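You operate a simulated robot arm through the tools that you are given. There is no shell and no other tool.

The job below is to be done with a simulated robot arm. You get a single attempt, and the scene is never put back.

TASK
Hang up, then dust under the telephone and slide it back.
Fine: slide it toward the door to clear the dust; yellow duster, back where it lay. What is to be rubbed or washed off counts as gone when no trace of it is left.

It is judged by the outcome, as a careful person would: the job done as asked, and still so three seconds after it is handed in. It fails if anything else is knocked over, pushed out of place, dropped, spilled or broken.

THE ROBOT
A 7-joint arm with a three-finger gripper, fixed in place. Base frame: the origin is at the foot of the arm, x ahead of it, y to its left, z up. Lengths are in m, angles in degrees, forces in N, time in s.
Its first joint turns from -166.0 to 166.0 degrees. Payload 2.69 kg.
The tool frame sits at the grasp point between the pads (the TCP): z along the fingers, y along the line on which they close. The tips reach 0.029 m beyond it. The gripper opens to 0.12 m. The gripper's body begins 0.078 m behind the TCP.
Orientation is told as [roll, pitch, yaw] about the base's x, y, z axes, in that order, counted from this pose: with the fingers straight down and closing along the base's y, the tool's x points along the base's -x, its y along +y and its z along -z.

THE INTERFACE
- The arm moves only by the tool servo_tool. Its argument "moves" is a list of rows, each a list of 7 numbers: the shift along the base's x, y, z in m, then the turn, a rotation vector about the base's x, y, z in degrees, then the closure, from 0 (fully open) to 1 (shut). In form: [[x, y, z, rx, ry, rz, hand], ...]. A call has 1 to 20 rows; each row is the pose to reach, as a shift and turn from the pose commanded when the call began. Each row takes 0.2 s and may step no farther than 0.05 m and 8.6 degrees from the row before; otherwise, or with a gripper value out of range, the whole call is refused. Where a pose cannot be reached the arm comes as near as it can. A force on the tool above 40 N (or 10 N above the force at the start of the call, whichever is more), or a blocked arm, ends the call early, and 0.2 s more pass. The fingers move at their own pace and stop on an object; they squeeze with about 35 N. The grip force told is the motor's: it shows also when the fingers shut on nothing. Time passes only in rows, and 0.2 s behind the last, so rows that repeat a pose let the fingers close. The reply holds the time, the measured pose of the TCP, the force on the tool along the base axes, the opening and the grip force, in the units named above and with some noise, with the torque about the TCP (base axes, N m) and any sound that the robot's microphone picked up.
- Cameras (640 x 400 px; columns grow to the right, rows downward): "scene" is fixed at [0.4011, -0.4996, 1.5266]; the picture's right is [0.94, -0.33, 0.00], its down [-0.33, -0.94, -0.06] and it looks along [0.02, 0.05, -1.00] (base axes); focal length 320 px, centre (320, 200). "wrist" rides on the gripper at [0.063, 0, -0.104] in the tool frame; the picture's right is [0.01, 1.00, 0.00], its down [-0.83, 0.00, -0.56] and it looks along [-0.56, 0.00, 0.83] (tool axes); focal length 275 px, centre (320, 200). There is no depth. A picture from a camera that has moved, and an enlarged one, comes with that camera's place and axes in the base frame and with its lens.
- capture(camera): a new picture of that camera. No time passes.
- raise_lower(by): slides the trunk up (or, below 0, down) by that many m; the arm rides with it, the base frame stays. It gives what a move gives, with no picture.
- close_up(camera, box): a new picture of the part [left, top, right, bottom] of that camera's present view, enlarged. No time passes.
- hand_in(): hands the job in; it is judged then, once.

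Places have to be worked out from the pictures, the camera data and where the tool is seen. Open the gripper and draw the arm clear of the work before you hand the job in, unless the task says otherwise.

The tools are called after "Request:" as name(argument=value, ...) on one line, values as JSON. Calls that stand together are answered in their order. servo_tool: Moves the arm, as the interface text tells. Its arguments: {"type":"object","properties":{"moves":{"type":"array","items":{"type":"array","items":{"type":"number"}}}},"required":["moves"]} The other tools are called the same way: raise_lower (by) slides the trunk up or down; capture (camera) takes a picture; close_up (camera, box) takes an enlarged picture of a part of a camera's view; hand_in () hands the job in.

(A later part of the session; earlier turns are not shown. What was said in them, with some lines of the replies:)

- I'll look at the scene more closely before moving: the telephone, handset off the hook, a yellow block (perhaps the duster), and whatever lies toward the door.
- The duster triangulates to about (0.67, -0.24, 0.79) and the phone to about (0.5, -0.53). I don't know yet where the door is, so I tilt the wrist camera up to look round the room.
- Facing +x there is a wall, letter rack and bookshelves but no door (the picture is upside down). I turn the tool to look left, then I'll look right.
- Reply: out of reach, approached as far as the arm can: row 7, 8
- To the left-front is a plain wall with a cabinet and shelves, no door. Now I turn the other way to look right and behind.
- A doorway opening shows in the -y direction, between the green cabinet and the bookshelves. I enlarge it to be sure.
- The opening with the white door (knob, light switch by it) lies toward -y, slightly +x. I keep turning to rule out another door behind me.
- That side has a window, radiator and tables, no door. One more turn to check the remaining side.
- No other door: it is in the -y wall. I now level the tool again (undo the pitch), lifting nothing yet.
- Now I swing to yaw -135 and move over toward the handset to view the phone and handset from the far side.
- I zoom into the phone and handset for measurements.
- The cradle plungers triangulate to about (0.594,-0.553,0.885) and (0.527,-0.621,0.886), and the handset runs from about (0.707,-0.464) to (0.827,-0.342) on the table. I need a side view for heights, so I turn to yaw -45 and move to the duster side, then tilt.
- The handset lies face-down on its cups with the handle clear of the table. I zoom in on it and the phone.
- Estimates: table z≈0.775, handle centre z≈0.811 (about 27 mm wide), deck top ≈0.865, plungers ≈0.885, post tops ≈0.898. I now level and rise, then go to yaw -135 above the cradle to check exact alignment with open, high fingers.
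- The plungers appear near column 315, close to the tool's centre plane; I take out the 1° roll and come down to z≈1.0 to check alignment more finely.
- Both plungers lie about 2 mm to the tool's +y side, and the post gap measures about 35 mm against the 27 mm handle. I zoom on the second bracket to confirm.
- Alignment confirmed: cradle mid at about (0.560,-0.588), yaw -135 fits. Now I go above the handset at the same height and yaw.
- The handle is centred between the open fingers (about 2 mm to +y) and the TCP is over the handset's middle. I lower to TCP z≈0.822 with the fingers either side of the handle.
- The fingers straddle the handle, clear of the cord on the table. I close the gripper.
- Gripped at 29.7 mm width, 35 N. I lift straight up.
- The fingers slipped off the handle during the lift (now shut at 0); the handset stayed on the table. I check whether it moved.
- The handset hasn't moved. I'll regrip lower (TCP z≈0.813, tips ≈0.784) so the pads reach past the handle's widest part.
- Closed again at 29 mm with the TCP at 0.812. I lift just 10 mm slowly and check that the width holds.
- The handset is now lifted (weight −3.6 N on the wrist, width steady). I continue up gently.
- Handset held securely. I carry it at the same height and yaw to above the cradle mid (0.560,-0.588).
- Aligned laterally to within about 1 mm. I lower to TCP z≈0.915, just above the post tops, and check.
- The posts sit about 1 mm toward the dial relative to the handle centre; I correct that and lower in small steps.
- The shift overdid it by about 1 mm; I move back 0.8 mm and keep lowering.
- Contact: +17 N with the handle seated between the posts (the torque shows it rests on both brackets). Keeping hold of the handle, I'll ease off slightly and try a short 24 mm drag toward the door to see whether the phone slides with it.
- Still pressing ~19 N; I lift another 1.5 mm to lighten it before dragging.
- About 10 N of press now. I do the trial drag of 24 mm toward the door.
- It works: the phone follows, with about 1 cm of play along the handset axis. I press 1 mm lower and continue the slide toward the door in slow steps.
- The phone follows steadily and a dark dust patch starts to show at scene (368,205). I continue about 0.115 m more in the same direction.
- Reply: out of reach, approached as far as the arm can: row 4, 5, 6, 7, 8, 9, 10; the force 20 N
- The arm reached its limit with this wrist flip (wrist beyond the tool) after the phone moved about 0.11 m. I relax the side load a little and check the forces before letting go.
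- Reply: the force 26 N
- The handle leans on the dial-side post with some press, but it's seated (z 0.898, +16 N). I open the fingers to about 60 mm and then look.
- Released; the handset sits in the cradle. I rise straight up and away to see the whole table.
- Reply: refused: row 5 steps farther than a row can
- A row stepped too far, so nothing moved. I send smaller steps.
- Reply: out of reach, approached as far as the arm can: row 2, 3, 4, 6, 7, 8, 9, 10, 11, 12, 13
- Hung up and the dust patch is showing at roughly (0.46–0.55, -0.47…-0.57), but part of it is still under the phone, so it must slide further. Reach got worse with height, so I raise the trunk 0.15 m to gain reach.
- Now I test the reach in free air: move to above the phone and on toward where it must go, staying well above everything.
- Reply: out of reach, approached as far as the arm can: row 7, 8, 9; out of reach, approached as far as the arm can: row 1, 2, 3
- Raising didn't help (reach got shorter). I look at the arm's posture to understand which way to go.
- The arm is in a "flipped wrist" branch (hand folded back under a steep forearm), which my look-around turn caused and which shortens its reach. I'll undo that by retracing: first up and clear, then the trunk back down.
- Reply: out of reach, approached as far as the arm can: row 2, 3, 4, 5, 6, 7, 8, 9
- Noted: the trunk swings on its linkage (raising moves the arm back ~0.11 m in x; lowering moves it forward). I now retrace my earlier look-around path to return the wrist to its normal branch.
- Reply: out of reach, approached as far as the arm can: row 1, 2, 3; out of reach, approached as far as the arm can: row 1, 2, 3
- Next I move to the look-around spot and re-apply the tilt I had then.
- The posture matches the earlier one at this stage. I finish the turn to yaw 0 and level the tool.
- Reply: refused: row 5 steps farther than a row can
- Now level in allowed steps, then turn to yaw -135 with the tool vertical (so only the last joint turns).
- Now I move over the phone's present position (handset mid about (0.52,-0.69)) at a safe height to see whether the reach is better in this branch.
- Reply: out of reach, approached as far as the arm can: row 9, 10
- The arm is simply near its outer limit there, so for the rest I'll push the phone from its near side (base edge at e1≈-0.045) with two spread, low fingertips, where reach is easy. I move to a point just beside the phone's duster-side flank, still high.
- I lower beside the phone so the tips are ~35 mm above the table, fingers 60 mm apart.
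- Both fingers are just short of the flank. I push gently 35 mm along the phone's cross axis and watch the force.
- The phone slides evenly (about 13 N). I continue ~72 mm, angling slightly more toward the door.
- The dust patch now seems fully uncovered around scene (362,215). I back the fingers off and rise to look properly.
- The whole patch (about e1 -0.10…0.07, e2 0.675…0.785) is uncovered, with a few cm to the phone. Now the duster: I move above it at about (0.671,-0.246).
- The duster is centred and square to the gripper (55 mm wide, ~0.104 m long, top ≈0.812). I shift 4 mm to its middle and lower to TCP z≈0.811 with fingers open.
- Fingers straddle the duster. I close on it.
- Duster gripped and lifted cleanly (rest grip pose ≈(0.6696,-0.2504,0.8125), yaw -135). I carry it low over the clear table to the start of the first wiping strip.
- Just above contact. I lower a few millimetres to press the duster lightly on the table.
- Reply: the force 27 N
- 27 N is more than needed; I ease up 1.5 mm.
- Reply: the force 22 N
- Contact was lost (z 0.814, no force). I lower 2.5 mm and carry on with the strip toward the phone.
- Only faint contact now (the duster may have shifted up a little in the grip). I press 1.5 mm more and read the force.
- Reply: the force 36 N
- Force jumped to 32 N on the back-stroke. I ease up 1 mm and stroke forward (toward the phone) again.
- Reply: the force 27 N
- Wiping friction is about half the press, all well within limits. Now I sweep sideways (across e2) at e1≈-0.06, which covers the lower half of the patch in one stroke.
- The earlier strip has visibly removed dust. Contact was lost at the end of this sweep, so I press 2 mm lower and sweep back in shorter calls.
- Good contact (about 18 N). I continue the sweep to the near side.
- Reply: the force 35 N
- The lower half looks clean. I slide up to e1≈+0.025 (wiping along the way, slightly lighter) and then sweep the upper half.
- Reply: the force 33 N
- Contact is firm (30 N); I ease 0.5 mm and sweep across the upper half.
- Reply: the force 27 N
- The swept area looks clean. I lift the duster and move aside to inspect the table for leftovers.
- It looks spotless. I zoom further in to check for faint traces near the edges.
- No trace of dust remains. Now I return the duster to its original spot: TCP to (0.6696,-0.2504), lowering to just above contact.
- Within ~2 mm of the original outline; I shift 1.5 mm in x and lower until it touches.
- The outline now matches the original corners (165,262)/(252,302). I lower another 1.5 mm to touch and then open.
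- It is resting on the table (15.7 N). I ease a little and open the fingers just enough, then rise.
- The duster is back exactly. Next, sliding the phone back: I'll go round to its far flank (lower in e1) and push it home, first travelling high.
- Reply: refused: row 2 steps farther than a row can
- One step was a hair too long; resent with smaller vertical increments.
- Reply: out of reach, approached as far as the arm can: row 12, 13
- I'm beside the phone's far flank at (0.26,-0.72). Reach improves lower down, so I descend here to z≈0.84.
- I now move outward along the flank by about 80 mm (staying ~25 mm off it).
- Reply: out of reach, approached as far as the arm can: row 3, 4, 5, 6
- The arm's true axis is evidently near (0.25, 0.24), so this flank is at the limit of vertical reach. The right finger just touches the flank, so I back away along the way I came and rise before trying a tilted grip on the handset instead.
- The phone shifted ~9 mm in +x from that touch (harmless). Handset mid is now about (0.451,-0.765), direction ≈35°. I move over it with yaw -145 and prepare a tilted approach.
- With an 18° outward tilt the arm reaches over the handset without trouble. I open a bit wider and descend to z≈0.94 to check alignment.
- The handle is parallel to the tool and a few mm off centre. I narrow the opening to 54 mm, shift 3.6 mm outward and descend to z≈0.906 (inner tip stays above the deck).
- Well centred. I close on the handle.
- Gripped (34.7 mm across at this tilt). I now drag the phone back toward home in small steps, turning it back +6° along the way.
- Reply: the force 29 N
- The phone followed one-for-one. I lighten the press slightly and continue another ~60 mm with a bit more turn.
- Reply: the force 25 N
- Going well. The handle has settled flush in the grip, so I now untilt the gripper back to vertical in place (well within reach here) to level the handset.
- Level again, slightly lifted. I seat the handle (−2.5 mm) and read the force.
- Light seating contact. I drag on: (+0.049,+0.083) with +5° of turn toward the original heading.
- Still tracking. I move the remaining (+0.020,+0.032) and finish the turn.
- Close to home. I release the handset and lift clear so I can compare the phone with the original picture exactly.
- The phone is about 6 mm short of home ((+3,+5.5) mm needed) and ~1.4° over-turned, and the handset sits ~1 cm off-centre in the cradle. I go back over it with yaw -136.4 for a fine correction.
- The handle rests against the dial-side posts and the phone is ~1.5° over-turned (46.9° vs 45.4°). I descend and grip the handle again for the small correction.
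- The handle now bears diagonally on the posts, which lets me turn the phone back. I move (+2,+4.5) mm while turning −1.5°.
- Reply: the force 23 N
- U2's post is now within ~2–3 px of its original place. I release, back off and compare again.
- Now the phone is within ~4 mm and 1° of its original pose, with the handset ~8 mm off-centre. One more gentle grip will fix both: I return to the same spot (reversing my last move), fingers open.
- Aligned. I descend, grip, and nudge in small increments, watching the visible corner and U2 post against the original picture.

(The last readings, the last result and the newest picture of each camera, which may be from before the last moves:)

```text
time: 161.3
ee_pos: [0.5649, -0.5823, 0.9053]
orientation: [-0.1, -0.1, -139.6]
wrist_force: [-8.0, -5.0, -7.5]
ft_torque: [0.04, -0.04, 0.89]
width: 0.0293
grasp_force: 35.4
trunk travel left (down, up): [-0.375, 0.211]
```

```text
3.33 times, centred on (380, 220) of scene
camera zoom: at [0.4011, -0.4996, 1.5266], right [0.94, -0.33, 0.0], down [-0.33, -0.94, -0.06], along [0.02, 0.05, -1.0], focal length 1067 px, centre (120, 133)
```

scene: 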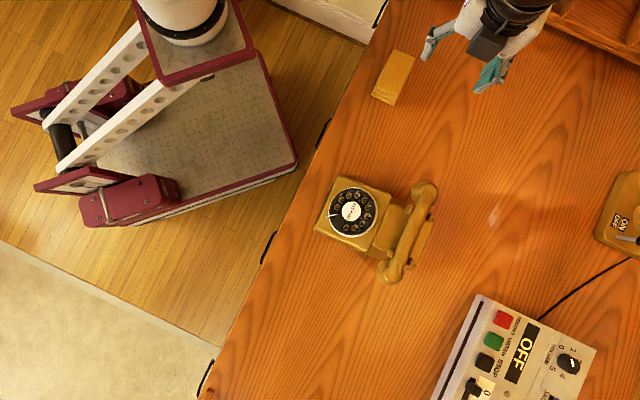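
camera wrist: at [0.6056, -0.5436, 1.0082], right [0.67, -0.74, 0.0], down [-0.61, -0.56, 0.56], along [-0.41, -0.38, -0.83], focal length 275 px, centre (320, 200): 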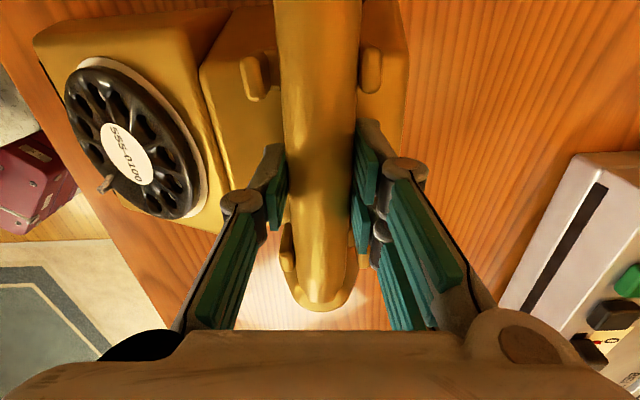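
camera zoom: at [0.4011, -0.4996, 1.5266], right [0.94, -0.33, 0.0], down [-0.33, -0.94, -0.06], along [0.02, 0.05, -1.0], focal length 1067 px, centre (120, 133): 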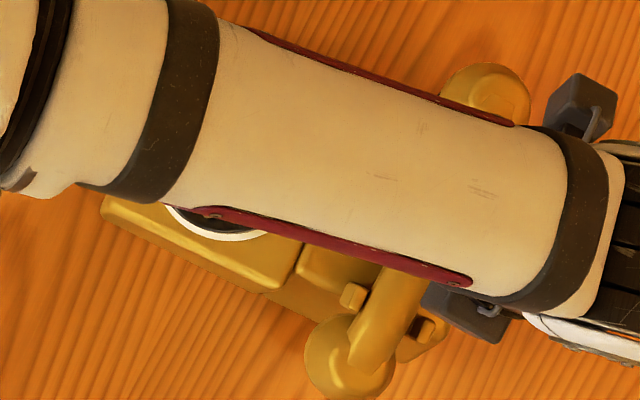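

Now within ~2 mm. I turn the handle back parallel (+4.5°) with a 3 mm lift inside the posts, slide the handset ~5 mm to centre it, and lower it again.

Request:
servo_tool(moves=[[0, 0, 0.0015, 0, 0, 0.8, 1], [0, 0, 0.003, 0, 0, 1.8, 1], [0, 0, 0.003, 0, 0, 2.8, 1], [0, 0, 0.003, 0, 0, 3.8, 1], [0, 0, 0.003, 0, 0, 4.5, 1], [-0.0015, -0.0015, 0.003, 0, 0, 4.5, 1], [-0.003, -0.003, 0.003, 0, 0, 4.5, 1], [-0.004, -0.004, 0.003, 0, 0, 4.5, 1], [-0.004, -0.004, 0.003, 0, 0, 4.5, 1]])

Request:
close_up(camera="scene", box=[310, 160, 450, 280])

Request:
capture(camera="wrist")

```text
time: 163.3
ee_pos: [0.5613, -0.5859, 0.9087]
orientation: [-0.1, -0.2, -134.8]
wrist_force: [0.3, -0.9, -1.6]
ft_torque: [-0.01, 0.01, -0.01]
width: 0.0294
grasp_force: 35.1
trunk travel left (down, up): [-0.375, 0.211]
```

```text
3.33 times, centred on (380, 220) of scene
camera zoom: at [0.4011, -0.4996, 1.5266], right [0.94, -0.33, 0.0], down [-0.33, -0.94, -0.06], along [0.02, 0.05, -1.0], focal length 1067 px, centre (120, 133)
```

zoom: 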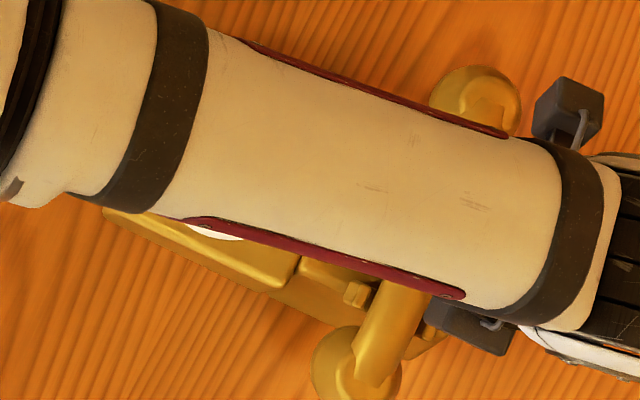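

```text
taken
camera wrist: at [0.6068, -0.5402, 1.0139], right [0.71, -0.7, 0.0], down [-0.58, -0.59, 0.56], along [-0.39, -0.39, -0.83], focal length 275 px, centre (320, 200)
```

wrist: 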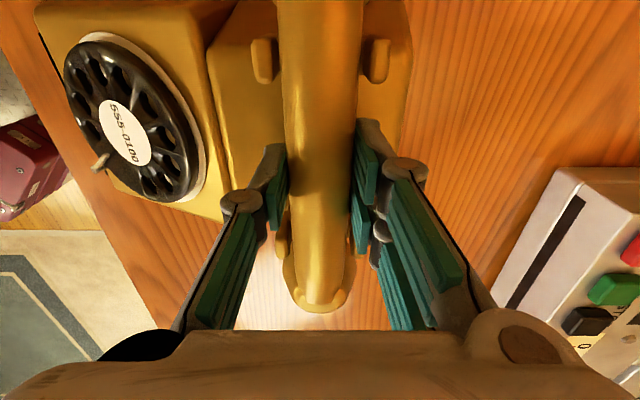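

Handle is free and centred between the posts. I lower it onto the saddles and release.

Request:
servo_tool(moves=[[0, 0, -0.002, 0, 0, 0, 1], [0, 0, -0.004, 0, 0, 0, 1], [0, 0, -0.004, 0, 0, 0, 1]])

Request:
servo_tool(moves=[[0, 0, 0, 0, 0, 0, 0.75], [0, 0, 0, 0, 0, 0, 0.6], [0, 0, 0, 0, 0, 0, 0.5], [0, 0, 0, 0, 0, 0, 0.5], [0, 0, 0.03, 0, 0, 0, 0.5], [0, 0, 0.07, 0, 0, 0, 0.5], [0.01, 0.03, 0.1, 0, 0, 0, 0.5], [0.03, 0.07, 0.12, 0, 0, 0, 0.5], [0.05, 0.11, 0.14, 0, 0, 0, 0.5], [0.07, 0.15, 0.15, 0, 0, 0, 0.5], [0.09, 0.19, 0.15, 0, 0, 0, 0.5], [0.11, 0.23, 0.15, 0, 0, 0, 0.5]])

Request:
close_up(camera="scene", box=[310, 160, 450, 280])

Request:
capture(camera="wrist")

```text
time: 164.1
ee_pos: [0.5617, -0.5854, 0.9046]
orientation: [-0.1, -0.1, -134.9]
wrist_force: [-0.1, -0.7, -0.2]
ft_torque: [-0.1, 0.16, -0.02]
width: 0.0294
grasp_force: 34.6
trunk travel left (down, up): [-0.375, 0.211]
```

```text
time: 166.7
ee_pos: [0.6717, -0.3525, 1.0563]
orientation: [-0.1, -0.1, -135.0]
wrist_force: [-0.9, -1.5, -0.7]
ft_torque: [0.07, -0.05, -0.02]
width: 0.0599
grasp_force: 0.0
trunk travel left (down, up): [-0.375, 0.211]
```

```text
3.33 times, centred on (380, 220) of scene
camera zoom: at [0.4011, -0.4996, 1.5266], right [0.94, -0.33, 0.0], down [-0.33, -0.94, -0.06], along [0.02, 0.05, -1.0], focal length 1067 px, centre (120, 133)
```

zoom: 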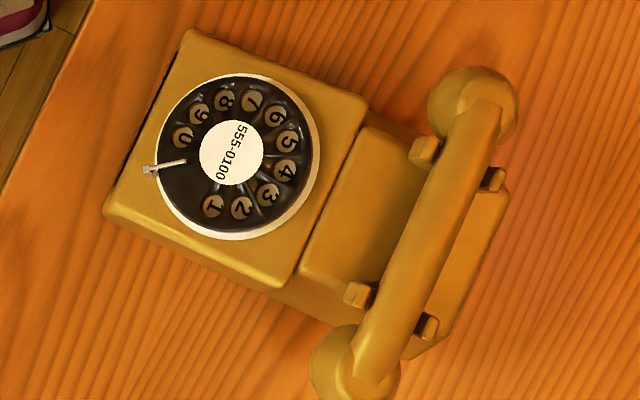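

```text
taken
camera wrist: at [0.7174, -0.3075, 1.1611], right [0.71, -0.7, 0.0], down [-0.58, -0.59, 0.56], along [-0.39, -0.39, -0.83], focal length 275 px, centre (320, 200)
```

wrist: 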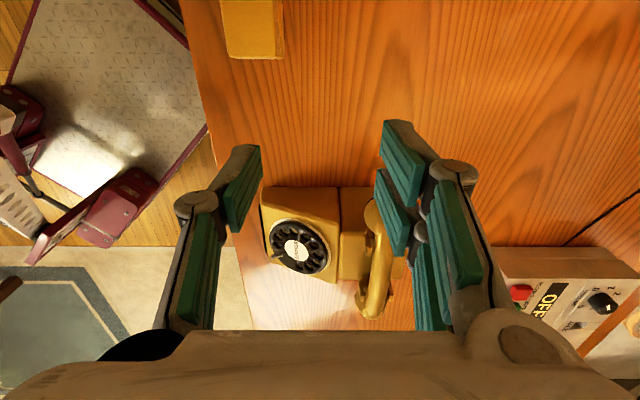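

The phone is now about 4 mm and under 1° from where it started, and the handset lies parallel and centred in the cradle. I look closer from the side to confirm it is properly seated.

Request:
close_up(camera="wrist", box=[240, 170, 430, 330])

Request:
capture(camera="scene")

Request:
close_up(camera="scene", box=[380, 170, 450, 300])

```text
2.50 times, centred on (335, 250) of wrist
camera zoom: at [0.7174, -0.3075, 1.1611], right [0.71, -0.7, 0.0], down [-0.58, -0.59, 0.56], along [-0.39, -0.39, -0.83], focal length 688 px, centre (282, 75)
```

zoom: 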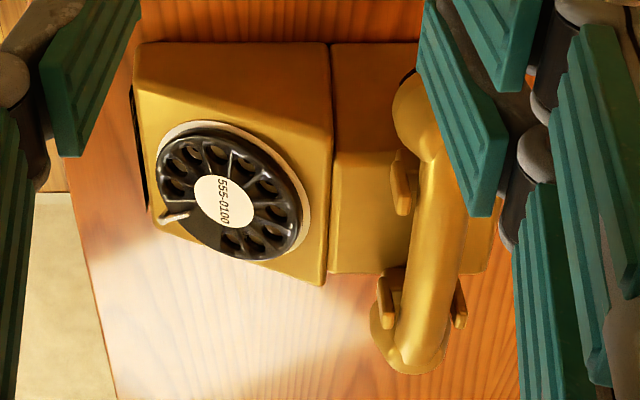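

```text
taken
```

scene: 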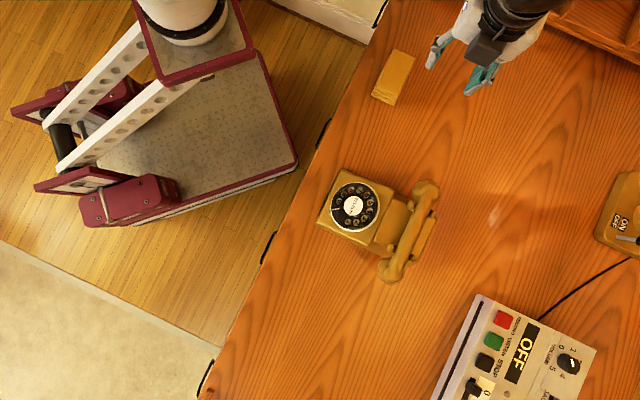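

```text
3.08 times, centred on (415, 235) of scene
camera zoom: at [0.4011, -0.4996, 1.5266], right [0.94, -0.33, 0.0], down [-0.33, -0.94, -0.06], along [0.02, 0.05, -1.0], focal length 985 px, centre (28, 92)
```

zoom: 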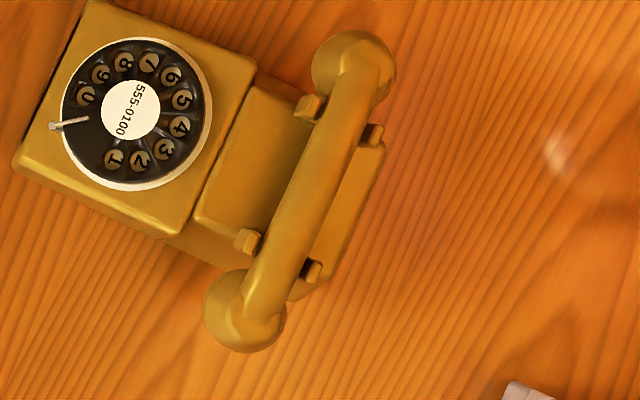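

Handset is well seated between both pairs of posts; everything else is in place. I open the gripper and withdraw the arm toward its starting area, well clear of the table things.

Request:
servo_tool(moves=[[-0.02, 0, 0.03, 0, 0, 0, 0.3], [-0.05, 0, 0.06, 0, 0, 0, 0], [-0.09, -0.005, 0.085, 0, 0, 0, 0], [-0.13, -0.01, 0.1, 0, 0, 0, 0], [-0.17, -0.02, 0.11, 0, 0, 0, 0], [-0.21, -0.03, 0.115, 0, 0, 0, 0], [-0.25, -0.04, 0.12, 0, 0, 0, 0], [-0.29, -0.05, 0.12, 0, 0, 0, 0], [-0.33, -0.06, 0.12, 0, 0, 0, 0], [-0.37, -0.07, 0.12, 0, 0, 0, 0], [-0.4, -0.075, 0.12, 0, 0, 0, 0]])

Request:
capture(camera="scene")

Request:
close_up(camera="scene", box=[300, 30, 520, 280])

Request:
close_up(camera="scene", box=[350, 30, 470, 130])

```text
time: 169.1
ee_pos: [0.2737, -0.4283, 1.1748]
orientation: [-0.1, 0.0, -134.9]
wrist_force: [1.7, -0.1, -0.4]
ft_torque: [-0.01, 0.05, 0.01]
width: 0.1202
grasp_force: 0.1
trunk travel left (down, up): [-0.375, 0.211]
```

```text
taken
```

scene: 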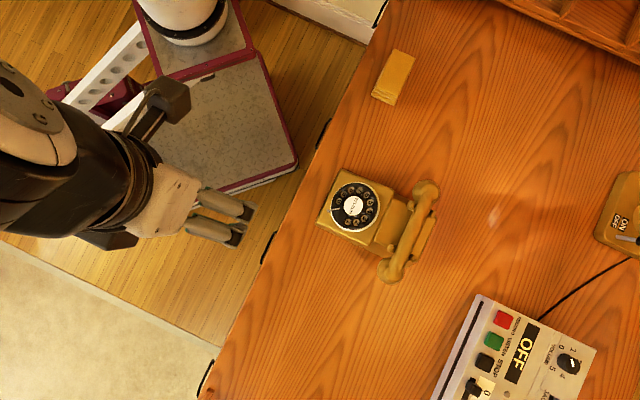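

```text
1.60 times, centred on (410, 155) of scene
camera zoom: at [0.4011, -0.4996, 1.5266], right [0.94, -0.33, 0.0], down [-0.33, -0.94, -0.06], along [0.02, 0.05, -1.0], focal length 512 px, centre (176, 272)
```

zoom: 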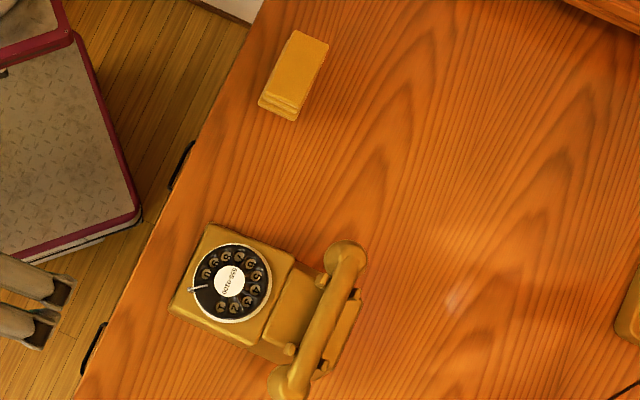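

```text
4.00 times, centred on (410, 80) of scene
camera zoom: at [0.4011, -0.4996, 1.5266], right [0.94, -0.33, 0.0], down [-0.33, -0.94, -0.06], along [0.02, 0.05, -1.0], focal length 1280 px, centre (-40, 680)
```

zoom: 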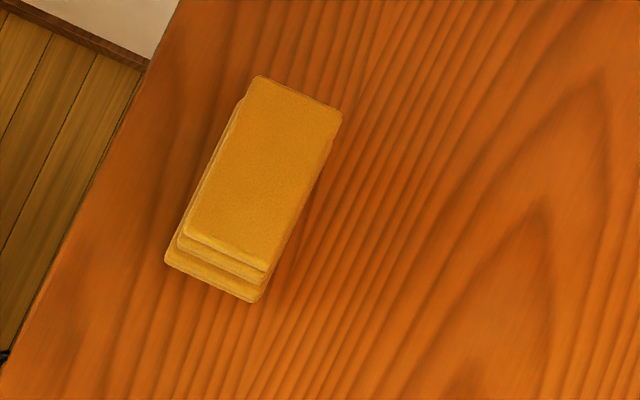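

The phone is back within a few millimetres of its original place, with the handset hung up. The dust is gone, the duster lies exactly where it was, and the arm is clear with the gripper open, so I hand the job in.

Request:
hand_in()

```text
The job is handed in.
```

The job is done and handed in; I haven't seen a verdict on it.

- **Hung up:** the handset is back on its cradle, centred between the posts.
- **Slid toward the door:** I moved the phone far enough to uncover the whole dust patch. Near the end of that slide the arm was at the edge of its reach. I finished by pushing the phone from the side, at an angle to the door line rather than straight along it.
- **Dusted:** I wiped the patch with the yellow duster, and enlarged pictures showed no trace left.
- **Duster:** it is back where it lay; its outline in the picture matches the original.
- **Slid back:** by the pictures, the phone is about 4 mm from its starting place and turned less than 1 degree from its original angle. I stopped there because my last correction overshot by about as much as it fixed.

On the first try at the handset the fingers slipped off, but it stayed put on the table. Nothing else was touched as far as the pictures show. The arm ended clear of the table with the gripper open.
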